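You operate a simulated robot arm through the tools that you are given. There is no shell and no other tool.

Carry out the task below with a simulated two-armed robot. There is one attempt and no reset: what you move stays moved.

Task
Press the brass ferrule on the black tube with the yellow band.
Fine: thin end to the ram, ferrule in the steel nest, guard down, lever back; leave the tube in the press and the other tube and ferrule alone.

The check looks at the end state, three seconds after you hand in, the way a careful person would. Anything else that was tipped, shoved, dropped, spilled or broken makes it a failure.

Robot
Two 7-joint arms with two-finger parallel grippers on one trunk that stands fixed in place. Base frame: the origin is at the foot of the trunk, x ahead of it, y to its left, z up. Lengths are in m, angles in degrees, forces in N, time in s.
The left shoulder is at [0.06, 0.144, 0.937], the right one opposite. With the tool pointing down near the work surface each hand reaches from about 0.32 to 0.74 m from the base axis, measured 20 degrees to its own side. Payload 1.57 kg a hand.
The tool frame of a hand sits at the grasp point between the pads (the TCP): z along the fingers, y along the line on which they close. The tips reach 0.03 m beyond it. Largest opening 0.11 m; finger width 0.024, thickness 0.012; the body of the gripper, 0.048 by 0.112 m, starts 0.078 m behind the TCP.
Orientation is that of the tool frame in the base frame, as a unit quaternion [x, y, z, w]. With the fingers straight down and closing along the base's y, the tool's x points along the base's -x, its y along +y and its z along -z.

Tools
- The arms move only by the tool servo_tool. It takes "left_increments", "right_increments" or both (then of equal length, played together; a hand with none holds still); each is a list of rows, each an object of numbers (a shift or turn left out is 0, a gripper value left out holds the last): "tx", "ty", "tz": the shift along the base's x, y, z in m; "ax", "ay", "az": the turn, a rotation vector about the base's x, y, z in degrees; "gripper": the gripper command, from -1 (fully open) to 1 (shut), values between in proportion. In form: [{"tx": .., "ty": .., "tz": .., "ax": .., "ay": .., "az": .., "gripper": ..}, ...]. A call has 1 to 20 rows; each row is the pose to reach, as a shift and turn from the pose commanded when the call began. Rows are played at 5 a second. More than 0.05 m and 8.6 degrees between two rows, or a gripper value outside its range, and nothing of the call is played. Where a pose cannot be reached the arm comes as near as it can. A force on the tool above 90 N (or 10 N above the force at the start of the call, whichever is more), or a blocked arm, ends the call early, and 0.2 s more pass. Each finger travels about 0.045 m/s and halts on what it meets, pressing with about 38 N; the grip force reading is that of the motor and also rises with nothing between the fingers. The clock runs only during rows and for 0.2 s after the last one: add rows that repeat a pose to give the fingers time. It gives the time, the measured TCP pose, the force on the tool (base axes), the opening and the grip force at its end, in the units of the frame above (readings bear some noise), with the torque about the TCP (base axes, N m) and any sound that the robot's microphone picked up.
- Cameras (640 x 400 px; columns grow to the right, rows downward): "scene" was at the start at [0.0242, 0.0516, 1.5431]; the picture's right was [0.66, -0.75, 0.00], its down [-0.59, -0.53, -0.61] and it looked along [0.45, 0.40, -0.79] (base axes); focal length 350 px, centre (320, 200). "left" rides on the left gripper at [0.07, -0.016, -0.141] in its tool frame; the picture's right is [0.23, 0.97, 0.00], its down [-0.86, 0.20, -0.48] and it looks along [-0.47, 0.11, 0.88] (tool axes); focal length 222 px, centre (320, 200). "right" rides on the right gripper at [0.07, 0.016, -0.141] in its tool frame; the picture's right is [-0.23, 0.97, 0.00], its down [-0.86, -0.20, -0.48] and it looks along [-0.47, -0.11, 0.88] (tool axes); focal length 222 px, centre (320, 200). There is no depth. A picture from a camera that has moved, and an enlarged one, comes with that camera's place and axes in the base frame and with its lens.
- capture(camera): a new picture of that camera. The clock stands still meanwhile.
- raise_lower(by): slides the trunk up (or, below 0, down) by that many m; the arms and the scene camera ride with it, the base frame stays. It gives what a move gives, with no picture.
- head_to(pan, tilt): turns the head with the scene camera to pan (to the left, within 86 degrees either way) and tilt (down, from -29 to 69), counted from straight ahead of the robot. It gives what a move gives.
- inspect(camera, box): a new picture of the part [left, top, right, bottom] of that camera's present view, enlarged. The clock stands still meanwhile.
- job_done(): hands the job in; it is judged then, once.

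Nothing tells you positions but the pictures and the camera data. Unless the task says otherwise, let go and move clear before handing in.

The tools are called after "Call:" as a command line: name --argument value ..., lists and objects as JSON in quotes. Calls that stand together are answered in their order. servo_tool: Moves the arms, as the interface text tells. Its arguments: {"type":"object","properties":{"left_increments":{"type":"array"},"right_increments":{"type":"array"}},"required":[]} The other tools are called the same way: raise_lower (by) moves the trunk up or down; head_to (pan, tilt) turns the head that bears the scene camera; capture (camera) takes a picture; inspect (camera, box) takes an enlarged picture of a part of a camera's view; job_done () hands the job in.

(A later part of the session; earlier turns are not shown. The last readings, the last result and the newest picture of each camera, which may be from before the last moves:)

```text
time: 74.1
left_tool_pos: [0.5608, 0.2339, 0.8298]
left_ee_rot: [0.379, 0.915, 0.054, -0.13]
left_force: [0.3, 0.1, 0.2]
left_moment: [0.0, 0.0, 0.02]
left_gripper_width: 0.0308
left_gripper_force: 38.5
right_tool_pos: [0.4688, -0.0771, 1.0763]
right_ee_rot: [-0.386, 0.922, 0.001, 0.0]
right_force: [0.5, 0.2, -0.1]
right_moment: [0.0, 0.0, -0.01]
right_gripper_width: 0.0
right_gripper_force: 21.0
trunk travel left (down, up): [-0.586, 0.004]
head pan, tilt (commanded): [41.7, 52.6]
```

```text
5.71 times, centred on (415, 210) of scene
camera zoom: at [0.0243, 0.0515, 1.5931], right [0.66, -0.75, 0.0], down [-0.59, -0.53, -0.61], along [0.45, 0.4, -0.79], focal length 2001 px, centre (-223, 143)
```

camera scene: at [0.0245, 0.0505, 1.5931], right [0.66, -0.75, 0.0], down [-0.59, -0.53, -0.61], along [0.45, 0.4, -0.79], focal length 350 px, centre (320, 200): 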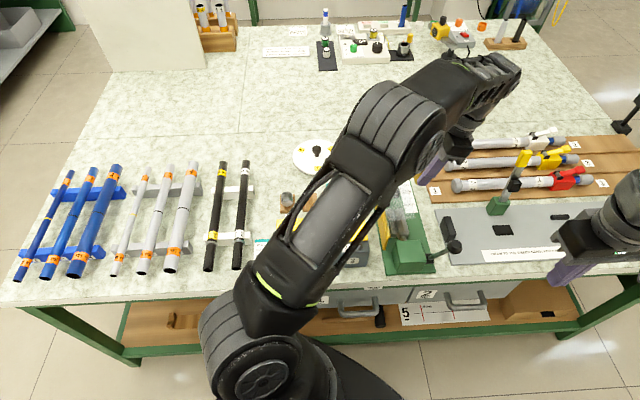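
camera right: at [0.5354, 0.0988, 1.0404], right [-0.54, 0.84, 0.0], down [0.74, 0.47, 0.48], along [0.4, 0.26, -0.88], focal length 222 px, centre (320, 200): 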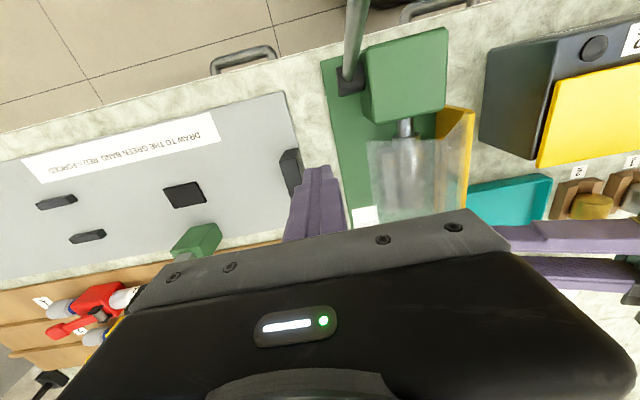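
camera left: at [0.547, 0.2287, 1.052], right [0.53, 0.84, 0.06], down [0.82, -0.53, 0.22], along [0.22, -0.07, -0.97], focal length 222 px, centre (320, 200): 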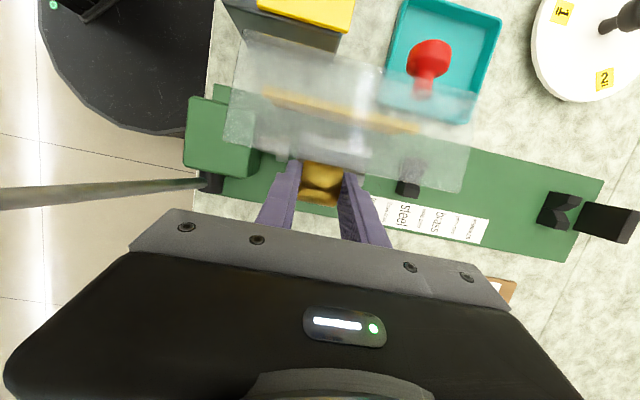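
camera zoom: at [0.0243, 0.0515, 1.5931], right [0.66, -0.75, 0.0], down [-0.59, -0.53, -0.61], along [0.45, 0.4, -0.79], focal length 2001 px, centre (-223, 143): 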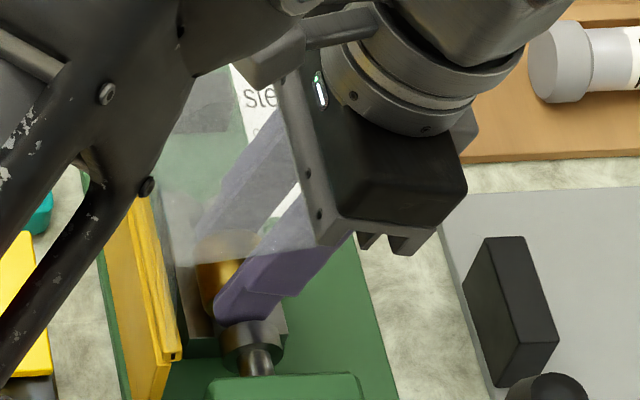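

The ferrule hovers over the nest, aligned within about 1.5 mm. Lowering in small steps, watching for contact.

Call:
servo_tool --left_increments '[{"tx": 0.0005, "ty": -0.0005, "tz": -0.003}, {"tx": 0.0005, "ty": -0.0005, "tz": -0.006}, {"tx": 0.0005, "ty": -0.0005, "tz": -0.006}]'

Call:
servo_tool --left_increments '[{"tz": -0.002}, {"tz": -0.002}]'

Call:
servo_tool --left_increments '[{"tz": -0.002}, {"tz": -0.002}]'

```text
time: 74.9
left_tool_pos: [0.5618, 0.2334, 0.8244]
left_ee_rot: [0.379, 0.915, 0.055, -0.129]
left_force: [2.0, -0.4, 8.6]
left_moment: [-0.04, 0.03, 0.01]
left_gripper_width: 0.0306
left_gripper_force: 37.9
right_tool_pos: [0.4682, -0.0782, 1.0762]
right_ee_rot: [-0.386, 0.922, 0.0, 0.0]
right_force: [0.5, 0.1, -0.3]
right_moment: [0.03, 0.0, -0.02]
right_gripper_width: 0.0001
right_gripper_force: 20.8
trunk travel left (down, up): [-0.586, 0.004]
head pan, tilt (commanded): [41.7, 52.6]
```

```text
time: 75.5
left_tool_pos: [0.5617, 0.233, 0.8242]
left_ee_rot: [0.379, 0.915, 0.054, -0.128]
left_force: [7.0, -0.3, 21.0]
left_moment: [-0.01, 0.11, 0.01]
left_gripper_width: 0.0309
left_gripper_force: 38.1
right_tool_pos: [0.4674, -0.0777, 1.0767]
right_ee_rot: [-0.386, 0.922, 0.002, 0.0]
right_force: [0.7, -0.4, -0.7]
right_moment: [-0.04, 0.01, 0.01]
right_gripper_width: 0.0
right_gripper_force: 21.2
trunk travel left (down, up): [-0.586, 0.004]
head pan, tilt (commanded): [41.7, 52.6]
```

```text
time: 76.1
left_tool_pos: [0.5621, 0.2325, 0.8222]
left_ee_rot: [0.379, 0.915, 0.055, -0.128]
left_force: [11.6, 1.4, 25.1]
left_moment: [0.01, -0.03, 0.0]
left_gripper_width: 0.0307
left_gripper_force: 38.1
right_tool_pos: [0.469, -0.078, 1.0764]
right_ee_rot: [-0.386, 0.922, 0.002, 0.001]
right_force: [0.1, -0.1, 0.0]
right_moment: [0.01, 0.0, 0.01]
right_gripper_width: 0.0
right_gripper_force: 21.3
trunk travel left (down, up): [-0.586, 0.004]
head pan, tilt (commanded): [41.7, 52.6]
```

The ferrule is seated in the nest (contact force at the expected height). Relieving the pressure and opening the fingers just a few millimetres.

Call:
servo_tool --left_increments '[{"tz": 0.003}, {"tz": 0.003, "gripper": 0.38}, {"tz": 0.003, "gripper": 0.36}, {"tz": 0.003, "gripper": 0.35}, {"tz": 0.003, "gripper": 0.35}]'

Call:
inspect --camera "left" --box '[220, 80, 420, 220]'

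```text
time: 77.3
left_tool_pos: [0.5614, 0.2323, 0.8221]
left_ee_rot: [0.379, 0.915, 0.054, -0.13]
left_force: [0.2, 0.5, 0.4]
left_moment: [-0.01, 0.0, 0.0]
left_gripper_width: 0.0355
left_gripper_force: 0.0
right_tool_pos: [0.4691, -0.0776, 1.0771]
right_ee_rot: [-0.387, 0.922, 0.001, -0.001]
right_force: [-0.5, -0.1, 0.1]
right_moment: [0.01, 0.0, 0.01]
right_gripper_width: 0.0002
right_gripper_force: 21.3
trunk travel left (down, up): [-0.586, 0.004]
head pan, tilt (commanded): [41.7, 52.6]
```

```text
2.86 times, centred on (320, 150) of left
camera zoom: at [0.5294, 0.2406, 0.979], right [0.53, 0.84, 0.06], down [0.82, -0.53, 0.22], along [0.22, -0.07, -0.97], focal length 635 px, centre (320, 343)
```

zoom: 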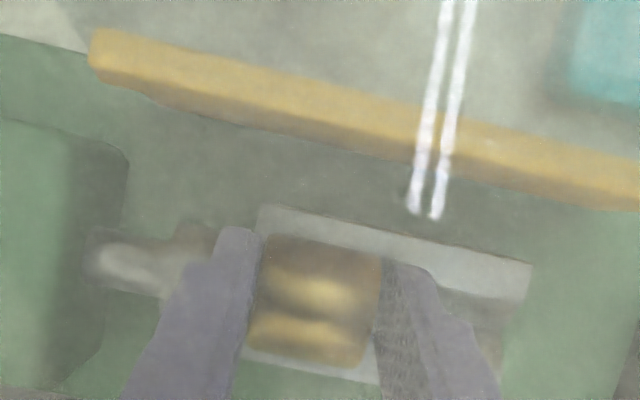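

Released; the ferrule rests in the nest. Withdrawing along the tool axis, up and right, clear of the skirt.

Call:
servo_tool --left_increments '[{"tx": 0.0027, "ty": -0.0027, "tz": 0.013}, {"tx": 0.0055, "ty": -0.0055, "tz": 0.026}, {"tx": 0.0085, "ty": -0.0085, "tz": 0.04}, {"tx": 0.012, "ty": -0.012, "tz": 0.058}, {"tx": 0.0155, "ty": -0.0155, "tz": 0.078}, {"tx": 0.018, "ty": -0.018, "tz": 0.1}, {"tx": 0.018, "ty": -0.018, "tz": 0.1}]'

Call:
inspect --camera "left" --box '[200, 60, 420, 220]'

Call:
inspect --camera "scene" --box '[385, 175, 445, 245]'

```text
time: 78.9
left_tool_pos: [0.5781, 0.2153, 0.9226]
left_ee_rot: [0.379, 0.915, 0.053, -0.129]
left_force: [1.0, 1.0, -0.2]
left_moment: [0.01, 0.01, -0.01]
left_gripper_width: 0.0357
left_gripper_force: 0.0
right_tool_pos: [0.4683, -0.0765, 1.0762]
right_ee_rot: [-0.386, 0.923, 0.001, 0.0]
right_force: [0.1, -0.5, -0.4]
right_moment: [-0.01, 0.0, 0.01]
right_gripper_width: 0.0
right_gripper_force: 21.5
trunk travel left (down, up): [-0.586, 0.004]
head pan, tilt (commanded): [41.7, 52.6]
```

```text
2.50 times, centred on (310, 140) of left
camera zoom: at [0.547, 0.2234, 1.0793], right [0.53, 0.84, 0.06], down [0.82, -0.53, 0.22], along [0.22, -0.07, -0.97], focal length 555 px, centre (345, 350)
```

zoom: 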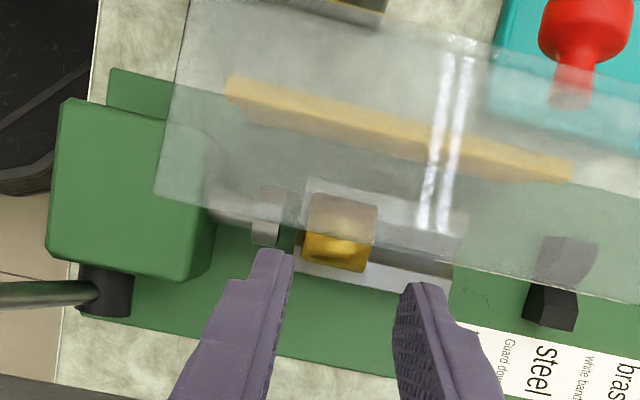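

```text
5.71 times, centred on (415, 210) of scene
camera zoom: at [0.0246, 0.0516, 1.5931], right [0.66, -0.75, 0.0], down [-0.59, -0.53, -0.61], along [0.45, 0.4, -0.79], focal length 2001 px, centre (-223, 143)
```

zoom: 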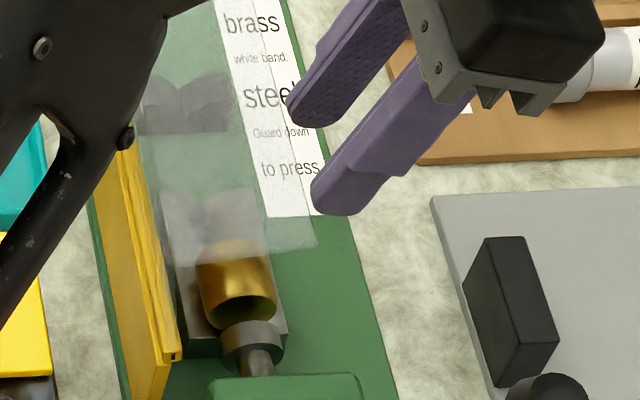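

The ferrule sits in the nest in line with the ram. Zooming in to check its near face and its gap to the ram.

Call:
inspect --camera "scene" --box '[400, 205, 425, 235]'

Call:
inspect --camera "left" --box '[270, 120, 340, 180]'

```text
13.33 times, centred on (412, 220) of scene
camera zoom: at [0.0246, 0.0516, 1.5931], right [0.66, -0.75, 0.0], down [-0.59, -0.53, -0.61], along [0.45, 0.4, -0.79], focal length 4668 px, centre (-913, -67)
```

zoom: 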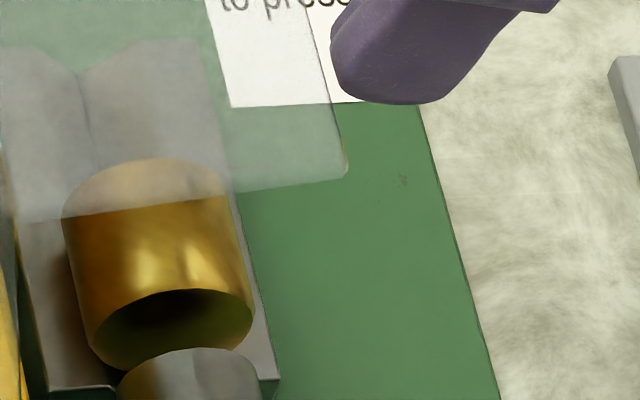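

```text
6.67 times, centred on (305, 150) of left
camera zoom: at [0.547, 0.2234, 1.0793], right [0.53, 0.84, 0.06], down [0.82, -0.53, 0.22], along [0.22, -0.07, -0.97], focal length 1481 px, centre (420, 533)
```

zoom: 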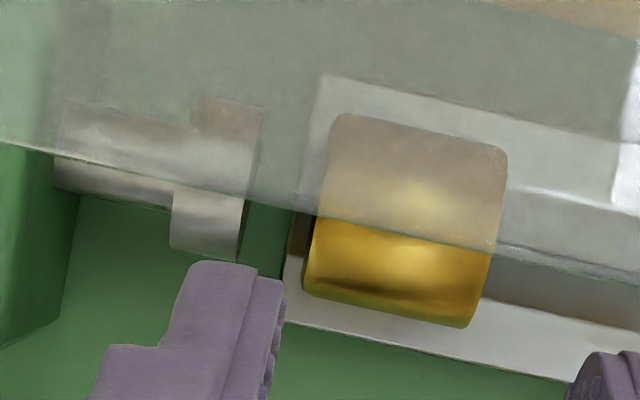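

The closed end faces the ram with a ~13 mm gap. To leave room for the tube's end, I'll nudge the ferrule ~6 mm toward the ram with closed fingertips from its far side.

Call:
servo_tool --left_increments '[{"tx": 0.014, "ty": 0.014, "gripper": 1}, {"tx": 0.0276, "ty": 0.0276, "gripper": 1}, {"tx": 0.0276, "ty": 0.0276, "gripper": 1}, {"tx": 0.025, "ty": 0.0302, "tz": -0.03, "gripper": 1}, {"tx": 0.021, "ty": 0.0342, "tz": -0.06, "gripper": 1}, {"tx": 0.0165, "ty": 0.0387, "tz": -0.085, "gripper": 1}, {"tx": 0.0155, "ty": 0.0397, "tz": -0.09, "gripper": 1}, {"tx": 0.0155, "ty": 0.0397, "tz": -0.09, "gripper": 1}]'

Call:
inspect --camera "left" --box '[200, 60, 420, 220]'

Call:
inspect --camera "scene" --box '[385, 175, 445, 245]'

```text
time: 80.7
left_tool_pos: [0.5929, 0.2556, 0.8311]
left_ee_rot: [0.379, 0.915, 0.054, -0.13]
left_force: [0.6, 0.8, 0.4]
left_moment: [-0.01, 0.01, 0.01]
left_gripper_width: 0.0002
left_gripper_force: 21.4
right_tool_pos: [0.4685, -0.0774, 1.0766]
right_ee_rot: [-0.386, 0.922, 0.001, -0.001]
right_force: [-0.5, 0.1, -0.2]
right_moment: [-0.02, 0.03, 0.0]
right_gripper_width: 0.0001
right_gripper_force: 20.9
trunk travel left (down, up): [-0.586, 0.004]
head pan, tilt (commanded): [41.7, 52.6]
```

```text
2.50 times, centred on (310, 140) of left
camera zoom: at [0.5626, 0.263, 0.9882], right [0.53, 0.84, 0.06], down [0.82, -0.53, 0.22], along [0.22, -0.07, -0.97], focal length 555 px, centre (345, 350)
```

zoom: 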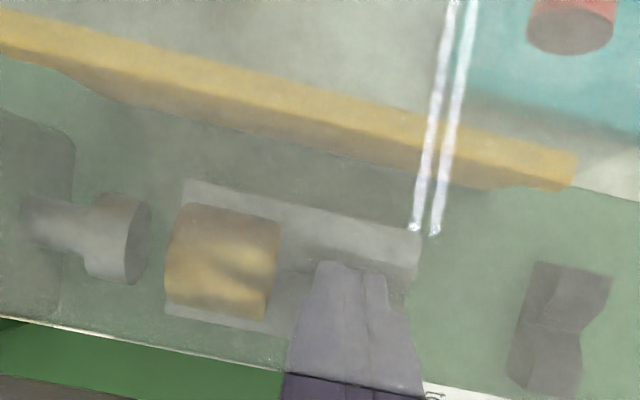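

```text
5.71 times, centred on (415, 210) of scene
camera zoom: at [0.0245, 0.0516, 1.5931], right [0.66, -0.75, 0.0], down [-0.59, -0.53, -0.61], along [0.45, 0.4, -0.79], focal length 2001 px, centre (-223, 143)
```

zoom: 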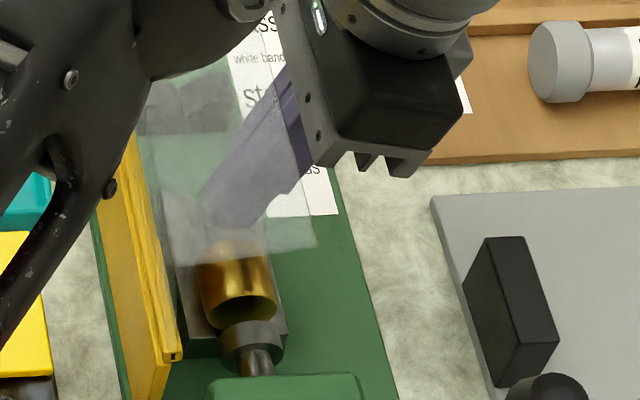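

Call:
servo_tool --left_increments '[{"tz": -0.005}, {"tz": -0.005, "tx": -0.003, "ty": -0.003}, {"tz": -0.005, "tx": -0.006, "ty": -0.006}, {"tz": -0.005, "tx": -0.009, "ty": -0.009}, {"tz": -0.005, "tx": -0.0115, "ty": -0.0115}, {"tz": -0.005, "tx": -0.0115, "ty": -0.0115}]'

Call:
inspect --camera "left" --box '[200, 60, 420, 220]'

```text
time: 82.1
left_tool_pos: [0.5828, 0.2426, 0.8279]
left_ee_rot: [0.38, 0.914, 0.053, -0.13]
left_force: [-0.4, -0.9, 1.1]
left_moment: [-0.02, 0.01, 0.01]
left_gripper_width: 0.0002
left_gripper_force: 21.5
right_tool_pos: [0.468, -0.0773, 1.0772]
right_ee_rot: [-0.386, 0.922, 0.0, -0.001]
right_force: [0.8, 0.0, 0.3]
right_moment: [0.0, -0.01, 0.01]
right_gripper_width: 0.0
right_gripper_force: 20.9
trunk travel left (down, up): [-0.586, 0.004]
head pan, tilt (commanded): [41.7, 52.6]
```

```text
2.50 times, centred on (310, 140) of left
camera zoom: at [0.5517, 0.2509, 0.9842], right [0.53, 0.84, 0.06], down [0.82, -0.53, 0.22], along [0.22, -0.07, -0.97], focal length 555 px, centre (345, 350)
```

zoom: 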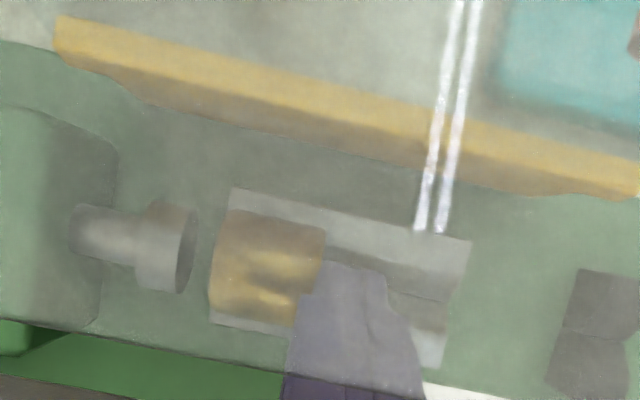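

The ferrule moved toward the ram as intended. Withdrawing the left hand up and right again, then going for the tube.

Call:
servo_tool --left_increments '[{"tx": 0.004, "ty": 0.004}, {"tx": 0.0067, "ty": 0.0013, "tz": 0.013}, {"tx": 0.0095, "ty": -0.0015, "tz": 0.03}, {"tx": 0.0135, "ty": -0.0055, "tz": 0.055}, {"tx": 0.017, "ty": -0.009, "tz": 0.085}, {"tx": 0.02, "ty": -0.012, "tz": 0.12}, {"tx": 0.02, "ty": -0.012, "tz": 0.155}, {"tx": 0.02, "ty": -0.012, "tz": 0.18}, {"tx": 0.02, "ty": -0.012, "tz": 0.18}]'

Call:
inspect --camera "left" --box '[200, 60, 420, 220]'

Call:
inspect --camera "scene" --box '[360, 110, 450, 260]'

```text
time: 84.1
left_tool_pos: [0.6013, 0.2316, 0.9828]
left_ee_rot: [0.378, 0.915, 0.053, -0.129]
left_force: [0.0, -1.3, -0.3]
left_moment: [0.02, -0.01, 0.02]
left_gripper_width: 0.0
left_gripper_force: 21.5
left hand out of reach, approached as far as the arm can: row 8, 9
right_tool_pos: [0.469, -0.0788, 1.0761]
right_ee_rot: [-0.387, 0.922, 0.001, -0.001]
right_force: [0.1, -0.1, 0.5]
right_moment: [0.0, -0.03, -0.01]
right_gripper_width: 0.0
right_gripper_force: 21.9
trunk travel left (down, up): [-0.586, 0.004]
head pan, tilt (commanded): [41.7, 52.6]
```

```text
2.50 times, centred on (310, 140) of left
camera zoom: at [0.5707, 0.2392, 1.1385], right [0.53, 0.84, 0.06], down [0.82, -0.53, 0.22], along [0.22, -0.07, -0.97], focal length 555 px, centre (345, 350)
```

zoom: 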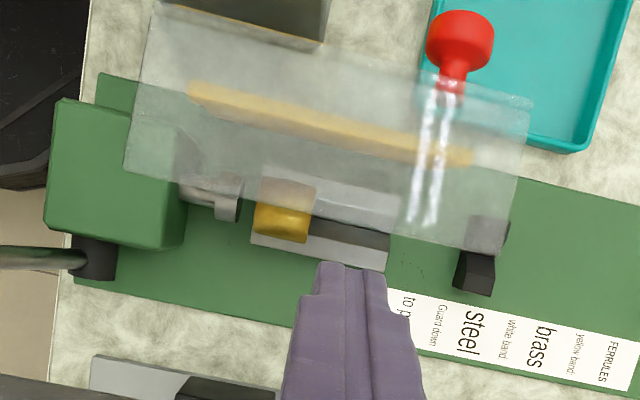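

```text
2.67 times, centred on (405, 185) of scene
camera zoom: at [0.0242, 0.0508, 1.5932], right [0.66, -0.75, 0.0], down [-0.59, -0.53, -0.61], along [0.45, 0.4, -0.79], focal length 934 px, centre (93, 240)
```

zoom: 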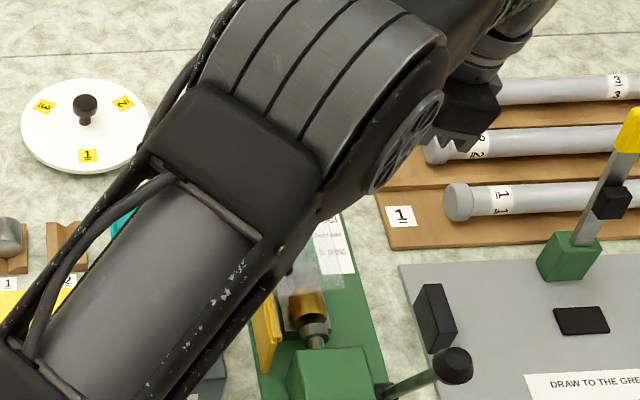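

Now for the tube: I'll undo the roll, then turn the left hand 90° and fly to above the yellow-banded tube.

Call:
servo_tool --left_increments '[{"tx": -0.03, "ty": 0.015, "tz": 0.01, "ax": -5.7, "ay": -5.7}, {"tx": -0.06, "ty": 0.03, "tz": 0.025, "ax": -11.5, "ay": -11.5}, {"tx": -0.09, "ty": 0.045, "tz": 0.037, "ax": -11.5, "ay": -11.5}, {"tx": -0.106, "ty": 0.051, "tz": 0.037, "ax": -11.5, "ay": -11.5}, {"tx": -0.106, "ty": 0.051, "tz": 0.037, "ax": -11.5, "ay": -11.5}]'

Call:
servo_tool --left_increments '[{"az": 8.2, "tx": -0.023, "ty": 0.0316, "gripper": -1}, {"az": 16.4, "tx": -0.0465, "ty": 0.0633, "gripper": -1}, {"az": 24.5, "tx": -0.07, "ty": 0.095, "gripper": -1}, {"az": 32.7, "tx": -0.093, "ty": 0.1265, "gripper": -1}, {"az": 40.9, "tx": -0.116, "ty": 0.158, "gripper": -1}, {"az": 49.1, "tx": -0.14, "ty": 0.19, "gripper": -1}, {"az": 57.3, "tx": -0.163, "ty": 0.2215, "gripper": -1}, {"az": 65.5, "tx": -0.186, "ty": 0.253, "gripper": -1}, {"az": 73.6, "tx": -0.21, "ty": 0.285, "gripper": -1}, {"az": 81.8, "tx": -0.233, "ty": 0.3165, "gripper": -1}, {"az": 90.0, "tx": -0.256, "ty": 0.348, "gripper": -1}, {"az": 90.0, "tx": -0.256, "ty": 0.348, "gripper": -1}]'

Call:
capture --camera "left"

Call:
capture --camera "scene"

```text
time: 85.3
left_tool_pos: [0.4965, 0.2832, 1.0175]
left_ee_rot: [0.382, 0.924, -0.001, 0.001]
left_force: [0.0, 0.6, -0.1]
left_moment: [0.01, -0.03, 0.03]
left_gripper_width: 0.0002
left_gripper_force: 21.2
right_tool_pos: [0.4695, -0.0789, 1.076]
right_ee_rot: [-0.386, 0.922, 0.001, 0.0]
right_force: [-0.2, 0.5, 0.2]
right_moment: [-0.02, 0.0, -0.01]
right_gripper_width: 0.0001
right_gripper_force: 21.4
trunk travel left (down, up): [-0.586, 0.004]
head pan, tilt (commanded): [41.7, 52.6]
```

```text
time: 87.9
left_tool_pos: [0.24, 0.6292, 1.0207]
left_ee_rot: [-0.384, 0.923, 0.0, 0.001]
left_force: [-0.5, 0.3, 0.7]
left_moment: [0.02, 0.0, 0.03]
left_gripper_width: 0.1099
left_gripper_force: 0.1
right_tool_pos: [0.4693, -0.078, 1.0766]
right_ee_rot: [-0.387, 0.922, 0.001, 0.0]
right_force: [-0.3, 0.4, -0.7]
right_moment: [0.03, -0.02, -0.05]
right_gripper_width: 0.0
right_gripper_force: 21.3
trunk travel left (down, up): [-0.586, 0.004]
head pan, tilt (commanded): [41.7, 52.6]
```

```text
taken
camera left: at [0.2021, 0.5681, 1.163], right [-0.85, 0.53, 0.0], down [0.46, 0.75, 0.48], along [0.25, 0.41, -0.88], focal length 222 px, centre (320, 200)
```

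left: 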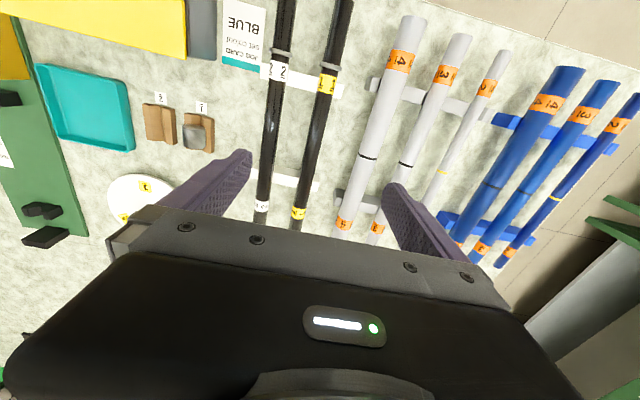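

```text
taken
camera scene: at [0.0243, 0.0511, 1.5931], right [0.66, -0.75, 0.0], down [-0.59, -0.53, -0.61], along [0.45, 0.4, -0.79], focal length 350 px, centre (320, 200)
```

scene: 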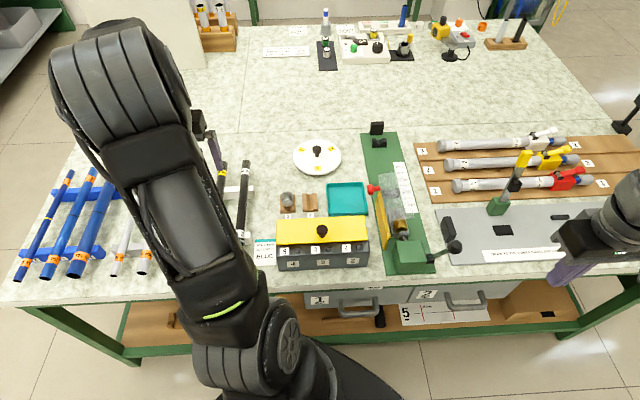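

The hand is above the tubes with fingers straddling tube 1's line. Zooming to locate the tube axis precisely along its length.

Call:
inspect --camera "left" --box '[240, 60, 400, 160]'

Call:
inspect --camera "left" --box '[250, 150, 350, 235]'

Call:
inspect --camera "left" --box '[290, 0, 370, 50]'

```text
4.00 times, centred on (320, 110) of left
camera zoom: at [0.2021, 0.5681, 1.163], right [-0.85, 0.53, 0.0], down [0.46, 0.75, 0.48], along [0.25, 0.41, -0.88], focal length 888 px, centre (320, 560)
```

zoom: 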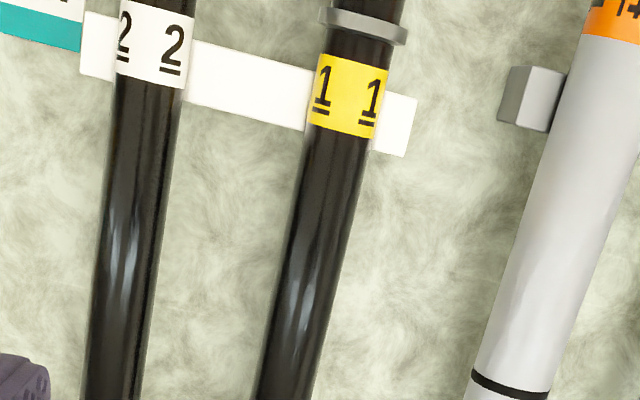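

```text
4.71 times, centred on (300, 192) of left
camera zoom: at [0.2021, 0.5681, 1.163], right [-0.85, 0.53, 0.0], down [0.46, 0.75, 0.48], along [0.25, 0.41, -0.88], focal length 1045 px, centre (414, 235)
```

zoom: 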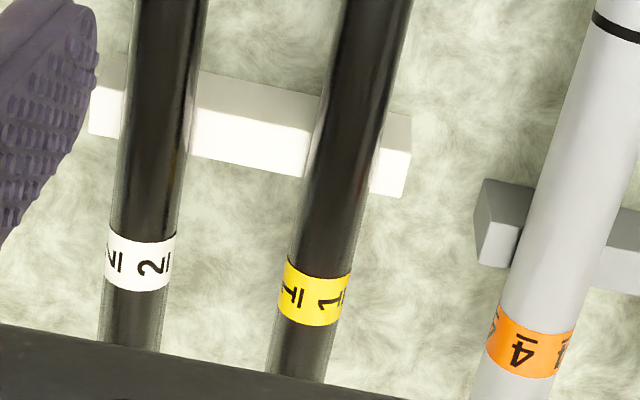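

```text
8.00 times, centred on (330, 25) of left
camera zoom: at [0.2021, 0.5681, 1.163], right [-0.85, 0.53, 0.0], down [0.46, 0.75, 0.48], along [0.25, 0.41, -0.88], focal length 1777 px, centre (240, 1600)
```

zoom: 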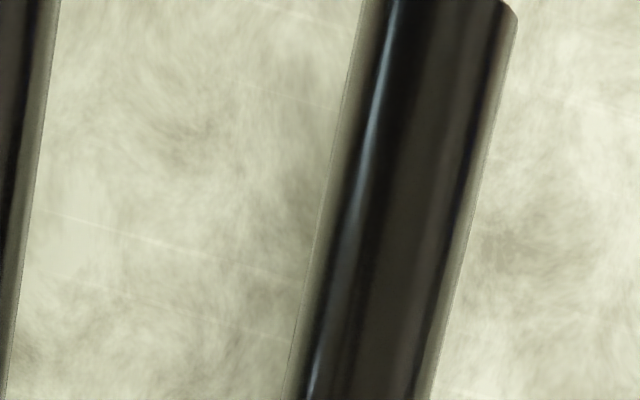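

The gap to tube 2 is narrow, so I'll open the fingers only 6 cm. Tilting the hand 20° forward and moving above the tube's collar-side end to check its diameter first.

Call:
servo_tool --left_increments '[{"tx": -0.025, "ty": -0.027, "ax": 4.7, "ay": -4.7, "gripper": -0.09}, {"tx": -0.05, "ty": -0.054, "ax": 9.4, "ay": -9.4, "gripper": -0.09}, {"tx": -0.075, "ty": -0.08, "ax": 14.1, "ay": -14.1, "gripper": -0.09}, {"tx": -0.0859, "ty": -0.0904, "tz": -0.03, "ax": 14.1, "ay": -14.1, "gripper": -0.09}, {"tx": -0.0859, "ty": -0.0904, "tz": -0.07, "ax": 14.1, "ay": -14.1, "gripper": -0.09}, {"tx": -0.0859, "ty": -0.0904, "tz": -0.11, "ax": 14.1, "ay": -14.1, "gripper": -0.09}, {"tx": -0.0859, "ty": -0.0904, "tz": -0.13, "ax": 14.1, "ay": -14.1, "gripper": -0.09}, {"tx": -0.0859, "ty": -0.0904, "tz": -0.13, "ax": 14.1, "ay": -14.1, "gripper": -0.09}]'

Call:
capture --camera "left"

Call:
capture --camera "scene"

```text
time: 89.7
left_tool_pos: [0.1527, 0.5416, 0.8904]
left_ee_rot: [-0.377, 0.91, 0.067, 0.159]
left_force: [0.0, -0.1, 0.4]
left_moment: [-0.01, 0.01, -0.02]
left_gripper_width: 0.0602
left_gripper_force: 0.0
right_tool_pos: [0.469, -0.0775, 1.0762]
right_ee_rot: [-0.387, 0.922, 0.001, 0.0]
right_force: [-0.7, 0.4, -0.1]
right_moment: [0.01, -0.01, -0.01]
right_gripper_width: 0.0004
right_gripper_force: 21.3
trunk travel left (down, up): [-0.586, 0.004]
head pan, tilt (commanded): [41.7, 52.6]
```

```text
taken
camera left: at [0.0833, 0.4484, 0.9993], right [-0.84, 0.54, -0.08], down [0.31, 0.59, 0.74], along [0.44, 0.6, -0.67], focal length 222 px, centre (320, 200)
```

left: 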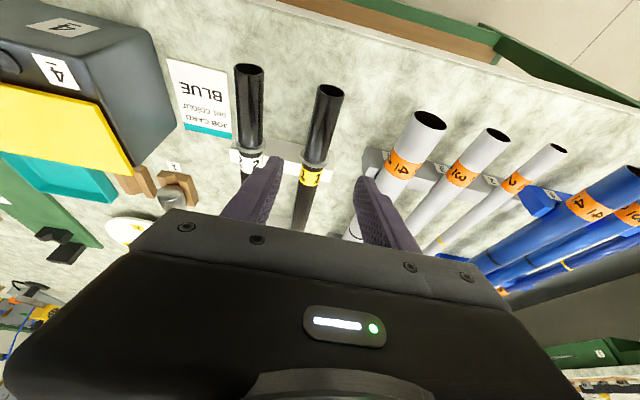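

```text
taken
camera scene: at [0.0243, 0.0515, 1.5931], right [0.66, -0.75, 0.0], down [-0.59, -0.53, -0.61], along [0.45, 0.4, -0.79], focal length 350 px, centre (320, 200)
```

scene: 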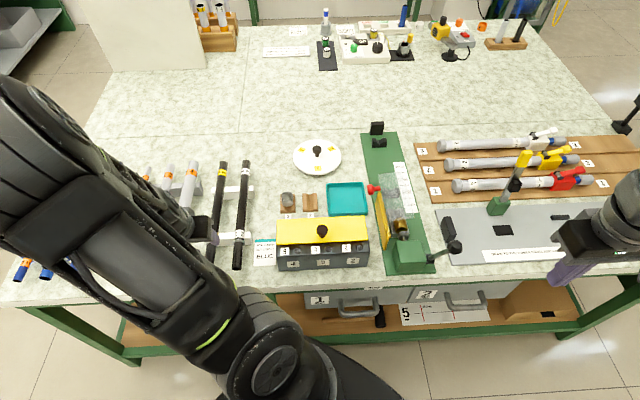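

Tube 1's axis is near u −0.270 and z ≈ 0.797. Shifting slightly, descending around the tube's collar end, and closing gently to read the diameter.

Call:
servo_tool --left_increments '[{"tx": 0.0035, "ty": -0.0035, "tz": -0.02}, {"tx": 0.0035, "ty": -0.0035, "tz": -0.045}, {"tx": 0.0035, "ty": -0.0035, "tz": -0.07}, {"tx": 0.0035, "ty": -0.0035, "tz": -0.082}, {"tx": 0.0035, "ty": -0.0035, "tz": -0.082}]'

Call:
capture --camera "left"

Call:
inspect --camera "scene" --box '[180, 200, 270, 290]'

```text
time: 90.9
left_tool_pos: [0.1558, 0.5364, 0.8074]
left_ee_rot: [-0.377, 0.91, 0.067, 0.161]
left_force: [0.5, -0.1, -0.9]
left_moment: [-0.02, 0.01, 0.01]
left_gripper_width: 0.0601
left_gripper_force: 0.0
right_tool_pos: [0.4688, -0.078, 1.0762]
right_ee_rot: [-0.387, 0.922, 0.001, -0.001]
right_force: [-0.2, 1.1, 0.6]
right_moment: [0.0, -0.02, -0.01]
right_gripper_width: 0.0001
right_gripper_force: 21.8
trunk travel left (down, up): [-0.586, 0.004]
head pan, tilt (commanded): [41.7, 52.6]
```

```text
taken
camera left: at [0.0874, 0.4443, 0.9165], right [-0.84, 0.54, -0.08], down [0.31, 0.59, 0.74], along [0.45, 0.6, -0.67], focal length 222 px, centre (320, 200)
```

left: 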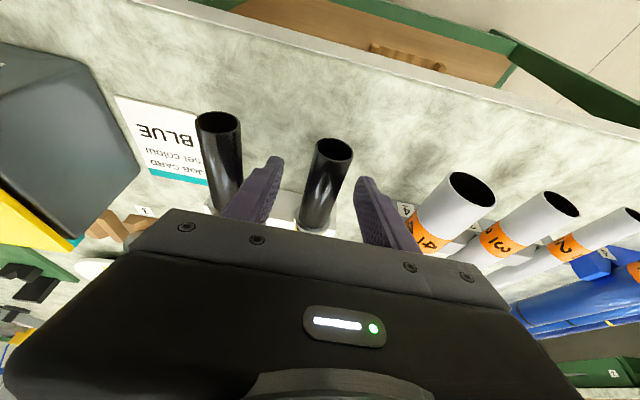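

```text
4.44 times, centred on (225, 245) of scene
camera zoom: at [0.0242, 0.0516, 1.5931], right [0.66, -0.75, 0.0], down [-0.59, -0.53, -0.61], along [0.45, 0.4, -0.79], focal length 1556 px, centre (742, 0)
```

zoom: 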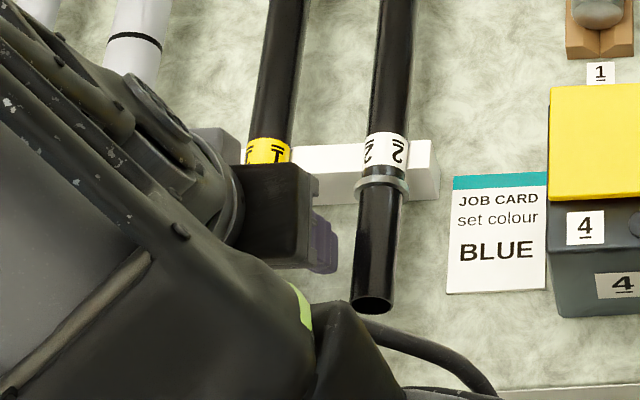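

The tube is nicely between the fingers. Closing to measure.

Call:
servo_tool --left_increments '[{"gripper": 0.1}, {"gripper": 0.3}, {"gripper": 0.45}, {"gripper": 0.6}, {"gripper": 0.8}, {"gripper": 0.8}]'

Call:
servo_tool --left_increments '[{"gripper": 0.8}]'

Call:
servo_tool --left_increments '[{"gripper": 0.3}, {"gripper": -0.09}, {"gripper": -0.09}]'

```text
time: 92.3
left_tool_pos: [0.1572, 0.5371, 0.8063]
left_ee_rot: [-0.377, 0.91, 0.067, 0.161]
left_force: [-0.8, 0.6, 0.1]
left_moment: [-0.01, 0.02, 0.1]
left_gripper_width: 0.0232
left_gripper_force: 35.5
right_tool_pos: [0.4691, -0.0775, 1.0772]
right_ee_rot: [-0.386, 0.922, 0.001, 0.0]
right_force: [-0.1, 0.5, 0.5]
right_moment: [0.05, 0.02, 0.01]
right_gripper_width: 0.0001
right_gripper_force: 21.0
trunk travel left (down, up): [-0.586, 0.004]
head pan, tilt (commanded): [41.7, 52.6]
```

```text
time: 92.7
left_tool_pos: [0.1566, 0.5368, 0.8064]
left_ee_rot: [-0.376, 0.91, 0.066, 0.161]
left_force: [-1.3, 1.5, 0.4]
left_moment: [0.04, 0.0, 0.11]
left_gripper_width: 0.0231
left_gripper_force: 35.7
right_tool_pos: [0.4687, -0.0778, 1.0766]
right_ee_rot: [-0.387, 0.922, 0.001, 0.0]
right_force: [0.3, 0.2, 0.6]
right_moment: [0.03, 0.03, 0.04]
right_gripper_width: 0.0001
right_gripper_force: 21.0
trunk travel left (down, up): [-0.586, 0.004]
head pan, tilt (commanded): [41.7, 52.6]
```

```text
time: 93.5
left_tool_pos: [0.1562, 0.5366, 0.808]
left_ee_rot: [-0.377, 0.91, 0.067, 0.161]
left_force: [0.2, 0.5, 0.0]
left_moment: [-0.02, -0.02, 0.01]
left_gripper_width: 0.0598
left_gripper_force: 0.0
right_tool_pos: [0.4703, -0.0777, 1.0768]
right_ee_rot: [-0.386, 0.922, 0.001, 0.0]
right_force: [0.4, -0.1, -1.3]
right_moment: [-0.04, 0.01, -0.01]
right_gripper_width: 0.0
right_gripper_force: 20.9
trunk travel left (down, up): [-0.586, 0.004]
head pan, tilt (commanded): [41.7, 52.6]
```

The collar end measures 23.1 mm. Now measuring mid-shaft at the intended grip point.

Call:
servo_tool --left_increments '[{"tz": 0.03}, {"tz": 0.06}, {"tz": 0.07, "tx": 0.025, "ty": 0.025}, {"tz": 0.07, "tx": 0.055, "ty": 0.055}, {"tz": 0.07, "tx": 0.088, "ty": 0.088}, {"tz": 0.04, "tx": 0.088, "ty": 0.088}, {"tz": 0.01, "tx": 0.088, "ty": 0.088}, {"tz": 0.0, "tx": 0.088, "ty": 0.088}, {"tz": 0.0, "tx": 0.088, "ty": 0.088}]'

Call:
servo_tool --left_increments '[{"gripper": 0.1}, {"gripper": 0.3}, {"gripper": 0.45}, {"gripper": 0.6}, {"gripper": 0.8}, {"gripper": 0.8}]'

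Call:
capture --camera "left"

```text
time: 95.5
left_tool_pos: [0.2473, 0.6255, 0.807]
left_ee_rot: [-0.376, 0.91, 0.066, 0.161]
left_force: [0.0, 0.4, -0.2]
left_moment: [0.02, 0.0, 0.01]
left_gripper_width: 0.0599
left_gripper_force: 0.0
right_tool_pos: [0.4693, -0.0778, 1.0755]
right_ee_rot: [-0.387, 0.922, 0.001, 0.0]
right_force: [0.4, 0.5, 0.1]
right_moment: [-0.01, -0.05, 0.01]
right_gripper_width: 0.0
right_gripper_force: 21.5
trunk travel left (down, up): [-0.586, 0.004]
head pan, tilt (commanded): [41.7, 52.6]
```

```text
time: 96.9
left_tool_pos: [0.2446, 0.6262, 0.8076]
left_ee_rot: [-0.378, 0.909, 0.067, 0.16]
left_force: [-3.4, 3.9, 2.7]
left_moment: [-0.01, 0.05, -0.01]
left_gripper_width: 0.0235
left_gripper_force: 32.9
right_tool_pos: [0.4693, -0.0776, 1.0765]
right_ee_rot: [-0.388, 0.922, 0.001, 0.0]
right_force: [1.0, 0.1, 0.4]
right_moment: [0.01, -0.01, -0.01]
right_gripper_width: 0.0
right_gripper_force: 21.5
trunk travel left (down, up): [-0.586, 0.004]
head pan, tilt (commanded): [41.7, 52.6]
```

```text
taken
camera left: at [0.1762, 0.5338, 0.9174], right [-0.84, 0.54, -0.08], down [0.31, 0.59, 0.74], along [0.44, 0.6, -0.67], focal length 222 px, centre (320, 200)
```

left: 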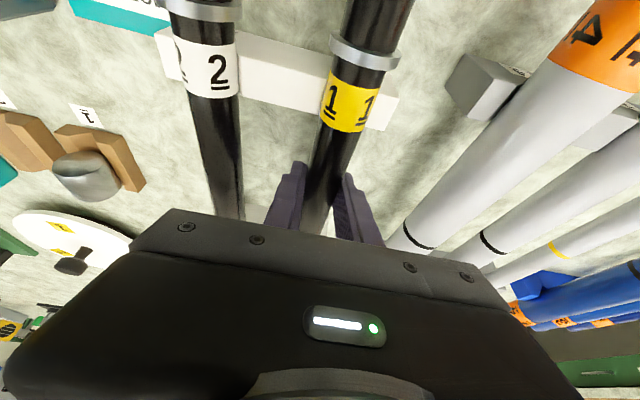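

Mid-shaft reads 23.5 mm. To be certain which end is thin, I'll also measure near the far end.

Call:
servo_tool --left_increments '[{"gripper": 0.3}, {"gripper": -0.09}, {"gripper": -0.09}, {"tz": 0.03, "gripper": -0.09}, {"tz": 0.07, "gripper": -0.09}, {"tz": 0.075, "tx": 0.03, "ty": 0.03, "gripper": -0.09}, {"tz": 0.075, "tx": 0.06, "ty": 0.06, "gripper": -0.09}, {"tz": 0.075, "tx": 0.09, "ty": 0.09, "gripper": -0.09}, {"tz": 0.075, "tx": 0.104, "ty": 0.104, "gripper": -0.09}, {"tz": 0.04, "tx": 0.104, "ty": 0.104, "gripper": -0.09}, {"tz": 0.01, "tx": 0.104, "ty": 0.104, "gripper": -0.09}, {"tz": 0.002, "tx": 0.104, "ty": 0.104, "gripper": -0.09}, {"tz": 0.002, "tx": 0.104, "ty": 0.104, "gripper": -0.09}]'

Call:
capture --camera "left"

Call:
inspect --camera "scene" --box '[180, 140, 270, 210]'

```text
time: 99.7
left_tool_pos: [0.3503, 0.729, 0.8078]
left_ee_rot: [-0.377, 0.91, 0.066, 0.16]
left_force: [0.1, -0.7, -0.2]
left_moment: [0.04, 0.01, 0.01]
left_gripper_width: 0.0599
left_gripper_force: 0.1
right_tool_pos: [0.4697, -0.0777, 1.0757]
right_ee_rot: [-0.387, 0.922, 0.002, -0.001]
right_force: [0.7, -0.2, 0.3]
right_moment: [-0.01, -0.01, -0.02]
right_gripper_width: 0.0002
right_gripper_force: 21.3
trunk travel left (down, up): [-0.586, 0.004]
head pan, tilt (commanded): [41.7, 52.6]
```

```text
taken
camera left: at [0.2805, 0.6365, 0.9183], right [-0.84, 0.54, -0.08], down [0.31, 0.59, 0.74], along [0.44, 0.6, -0.67], focal length 222 px, centre (320, 200)
```

left: 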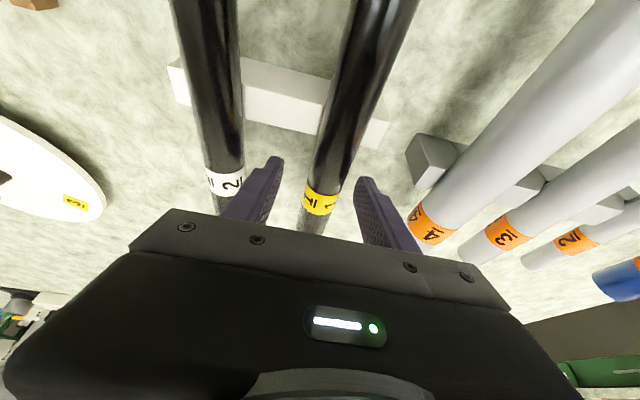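

```text
5.71 times, centred on (225, 175) of scene
camera zoom: at [0.0243, 0.0516, 1.5931], right [0.66, -0.75, 0.0], down [-0.59, -0.53, -0.61], along [0.45, 0.4, -0.79], focal length 2001 px, centre (863, 343)
```

zoom: 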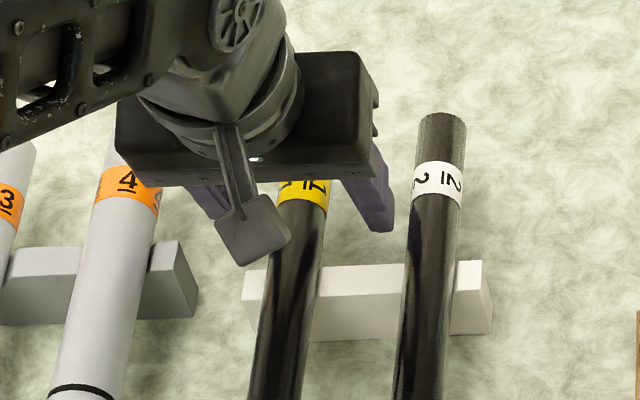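

Call:
servo_tool --left_increments '[{"tx": -0.007, "ty": -0.007}, {"tx": -0.0095, "ty": -0.0095}, {"tx": -0.0095, "ty": -0.0095, "gripper": 0.1}, {"tx": -0.0095, "ty": -0.0095, "gripper": 0.3}, {"tx": -0.0095, "ty": -0.0095, "gripper": 0.45}, {"tx": -0.0095, "ty": -0.0095, "gripper": 0.6}, {"tx": -0.0095, "ty": -0.0095, "gripper": 0.8}, {"tx": -0.0095, "ty": -0.0095, "gripper": 0.8}]'

Call:
servo_tool --left_increments '[{"gripper": 0.8}]'

Call:
inspect --camera "left" --box '[240, 130, 400, 240]'

```text
time: 101.5
left_tool_pos: [0.3387, 0.721, 0.8096]
left_ee_rot: [-0.376, 0.91, 0.067, 0.16]
left_force: [-2.8, 3.2, 1.7]
left_moment: [-0.11, 0.2, -0.69]
left_gripper_width: 0.0242
left_gripper_force: 36.2
right_tool_pos: [0.4688, -0.0774, 1.0764]
right_ee_rot: [-0.387, 0.922, 0.001, 0.0]
right_force: [0.4, -0.8, -0.5]
right_moment: [-0.03, -0.01, 0.0]
right_gripper_width: 0.0
right_gripper_force: 20.9
trunk travel left (down, up): [-0.586, 0.004]
head pan, tilt (commanded): [41.7, 52.6]
```

```text
time: 101.9
left_tool_pos: [0.3389, 0.7204, 0.808]
left_ee_rot: [-0.377, 0.91, 0.066, 0.16]
left_force: [-2.8, 2.4, 1.6]
left_moment: [-0.19, 0.26, -0.83]
left_gripper_width: 0.0235
left_gripper_force: 35.9
right_tool_pos: [0.4681, -0.0769, 1.0773]
right_ee_rot: [-0.387, 0.922, 0.001, -0.001]
right_force: [0.2, -0.4, -0.1]
right_moment: [0.04, -0.03, 0.0]
right_gripper_width: 0.0001
right_gripper_force: 21.1
trunk travel left (down, up): [-0.586, 0.004]
head pan, tilt (commanded): [41.7, 52.6]
```

```text
3.64 times, centred on (320, 185) of left
camera zoom: at [0.2704, 0.6276, 0.9184], right [-0.84, 0.54, -0.08], down [0.31, 0.59, 0.74], along [0.44, 0.6, -0.67], focal length 808 px, centre (320, 254)
```

zoom: 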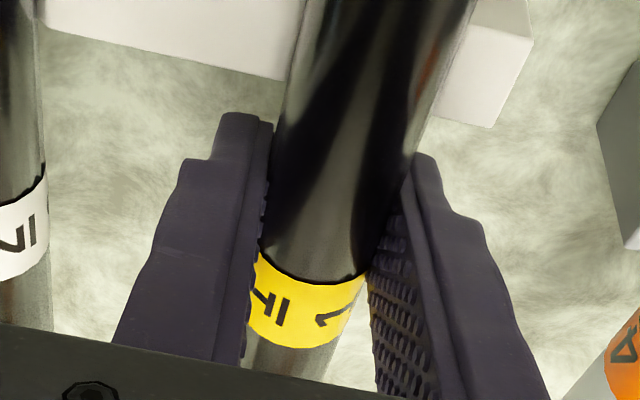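

The reading is noisy here, so I'll take a few more samples before moving.

Call:
servo_tool --left_increments '[{"gripper": 1}, {"gripper": 1}]'

Call:
servo_tool --left_increments '[{"gripper": 1}]'

Call:
servo_tool --left_increments '[{"gripper": 1}]'

Call:
servo_tool --left_increments '[{"gripper": 1}]'

```text
time: 102.5
left_tool_pos: [0.3394, 0.72, 0.8086]
left_ee_rot: [-0.377, 0.91, 0.066, 0.161]
left_force: [-3.1, 3.3, 1.4]
left_moment: [-0.22, 0.26, -0.93]
left_gripper_width: 0.024
left_gripper_force: 36.0
right_tool_pos: [0.4679, -0.0775, 1.0762]
right_ee_rot: [-0.386, 0.922, 0.001, -0.001]
right_force: [-0.4, 0.6, -0.1]
right_moment: [0.01, -0.02, 0.01]
right_gripper_width: 0.0
right_gripper_force: 20.7
trunk travel left (down, up): [-0.586, 0.004]
head pan, tilt (commanded): [41.7, 52.6]
```

```text
time: 102.9
left_tool_pos: [0.3393, 0.7191, 0.8087]
left_ee_rot: [-0.378, 0.909, 0.067, 0.16]
left_force: [-3.2, 3.2, 1.6]
left_moment: [-0.09, 0.17, -0.38]
left_gripper_width: 0.024
left_gripper_force: 36.1
right_tool_pos: [0.4683, -0.0766, 1.0765]
right_ee_rot: [-0.386, 0.922, 0.001, 0.001]
right_force: [0.2, -0.1, 0.2]
right_moment: [-0.01, -0.01, 0.01]
right_gripper_width: 0.0
right_gripper_force: 21.4
trunk travel left (down, up): [-0.586, 0.004]
head pan, tilt (commanded): [41.7, 52.6]
```

```text
time: 103.3
left_tool_pos: [0.3409, 0.7202, 0.8077]
left_ee_rot: [-0.378, 0.91, 0.066, 0.16]
left_force: [-3.6, 3.4, 2.5]
left_moment: [-0.04, 0.08, -0.15]
left_gripper_width: 0.0241
left_gripper_force: 36.3
right_tool_pos: [0.4674, -0.0775, 1.0763]
right_ee_rot: [-0.386, 0.922, 0.001, -0.001]
right_force: [0.0, 0.1, 0.5]
right_moment: [-0.04, 0.01, -0.03]
right_gripper_width: 0.0
right_gripper_force: 20.9
trunk travel left (down, up): [-0.586, 0.004]
head pan, tilt (commanded): [41.7, 52.6]
```

```text
time: 103.7
left_tool_pos: [0.3395, 0.7198, 0.8085]
left_ee_rot: [-0.377, 0.91, 0.067, 0.161]
left_force: [-3.9, 2.6, 2.3]
left_moment: [-0.02, 0.06, -0.16]
left_gripper_width: 0.0239
left_gripper_force: 35.7
right_tool_pos: [0.4687, -0.0773, 1.0767]
right_ee_rot: [-0.387, 0.922, 0.001, 0.0]
right_force: [-0.1, -0.3, -0.2]
right_moment: [0.01, -0.01, 0.01]
right_gripper_width: 0.0
right_gripper_force: 21.4
trunk travel left (down, up): [-0.586, 0.004]
head pan, tilt (commanded): [41.7, 52.6]
```

Readings: 23.15 mm at the collar end, 23.5 mid, 24.0 far. So the collar end is the thin end, already facing the ram's side, and no flip is needed. Releasing and returning to the grip point.

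Call:
servo_tool --left_increments '[{"gripper": 0.3}, {"gripper": -0.09}, {"gripper": -0.09}, {"tz": 0.03, "gripper": -0.09}, {"tz": 0.07, "gripper": -0.09}, {"tz": 0.075, "tx": -0.03, "ty": -0.03, "gripper": -0.09}, {"tz": 0.075, "tx": -0.06, "ty": -0.06, "gripper": -0.09}, {"tz": 0.075, "tx": -0.09, "ty": -0.09, "gripper": -0.09}, {"tz": 0.075, "tx": -0.0962, "ty": -0.0962, "gripper": -0.09}, {"tz": 0.04, "tx": -0.0962, "ty": -0.0962, "gripper": -0.09}, {"tz": 0.01, "tx": -0.0962, "ty": -0.0962, "gripper": -0.09}, {"tz": -0.002, "tx": -0.0962, "ty": -0.0962, "gripper": -0.09}, {"tz": -0.002, "tx": -0.0962, "ty": -0.0962, "gripper": -0.09}]'

Call:
servo_tool --left_increments '[{"gripper": 0.1}, {"gripper": 0.3}, {"gripper": 0.45}, {"gripper": 0.6}, {"gripper": 0.8}, {"gripper": 1}, {"gripper": 1}]'

Call:
capture --camera "left"

Call:
inspect --camera "scene" --box '[180, 140, 290, 290]'

```text
time: 106.5
left_tool_pos: [0.2451, 0.6233, 0.8066]
left_ee_rot: [-0.377, 0.91, 0.067, 0.161]
left_force: [1.0, 0.4, -0.2]
left_moment: [-0.02, 0.0, -0.01]
left_gripper_width: 0.0597
left_gripper_force: 0.2
right_tool_pos: [0.4689, -0.0781, 1.0766]
right_ee_rot: [-0.386, 0.922, 0.002, 0.0]
right_force: [0.7, -0.2, 0.0]
right_moment: [0.0, 0.01, 0.03]
right_gripper_width: 0.0001
right_gripper_force: 21.5
trunk travel left (down, up): [-0.586, 0.004]
head pan, tilt (commanded): [41.7, 52.6]
```

```text
time: 108.1
left_tool_pos: [0.2441, 0.6244, 0.8078]
left_ee_rot: [-0.378, 0.909, 0.068, 0.161]
left_force: [-8.3, 9.7, 6.4]
left_moment: [0.04, 0.06, 0.01]
left_gripper_width: 0.0234
left_gripper_force: 36.0
right_tool_pos: [0.4678, -0.0761, 1.0763]
right_ee_rot: [-0.386, 0.922, 0.001, 0.0]
right_force: [-0.3, 0.3, 0.0]
right_moment: [-0.03, -0.01, 0.0]
right_gripper_width: 0.0
right_gripper_force: 21.3
trunk travel left (down, up): [-0.586, 0.004]
head pan, tilt (commanded): [41.7, 52.6]
```

```text
taken
camera left: at [0.1747, 0.5319, 0.9174], right [-0.84, 0.54, -0.08], down [0.31, 0.59, 0.74], along [0.44, 0.6, -0.66], focal length 222 px, centre (320, 200)
```

left: 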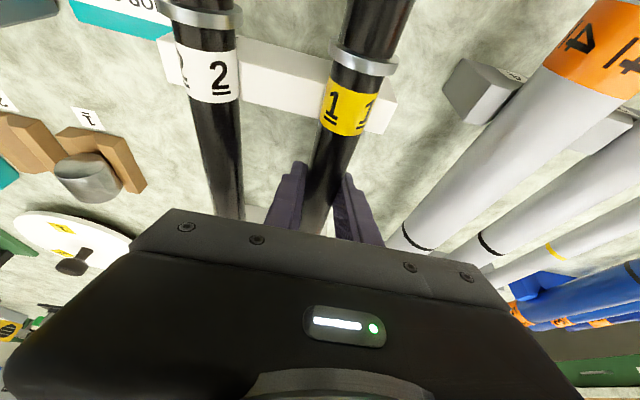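

```text
2.67 times, centred on (235, 215) of scene
camera zoom: at [0.023, 0.0522, 1.5932], right [0.67, -0.75, 0.0], down [-0.59, -0.53, -0.61], along [0.45, 0.4, -0.79], focal length 934 px, centre (547, 160)
```

zoom: 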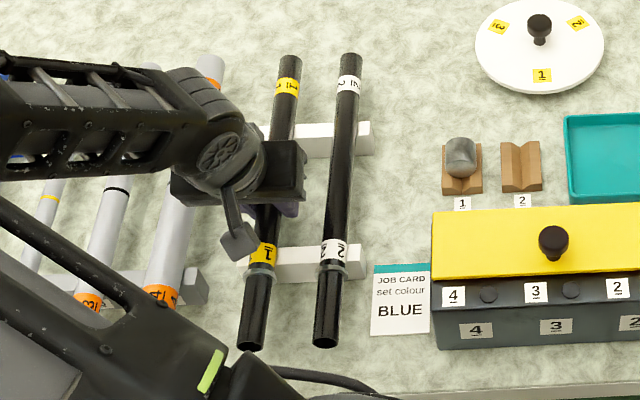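

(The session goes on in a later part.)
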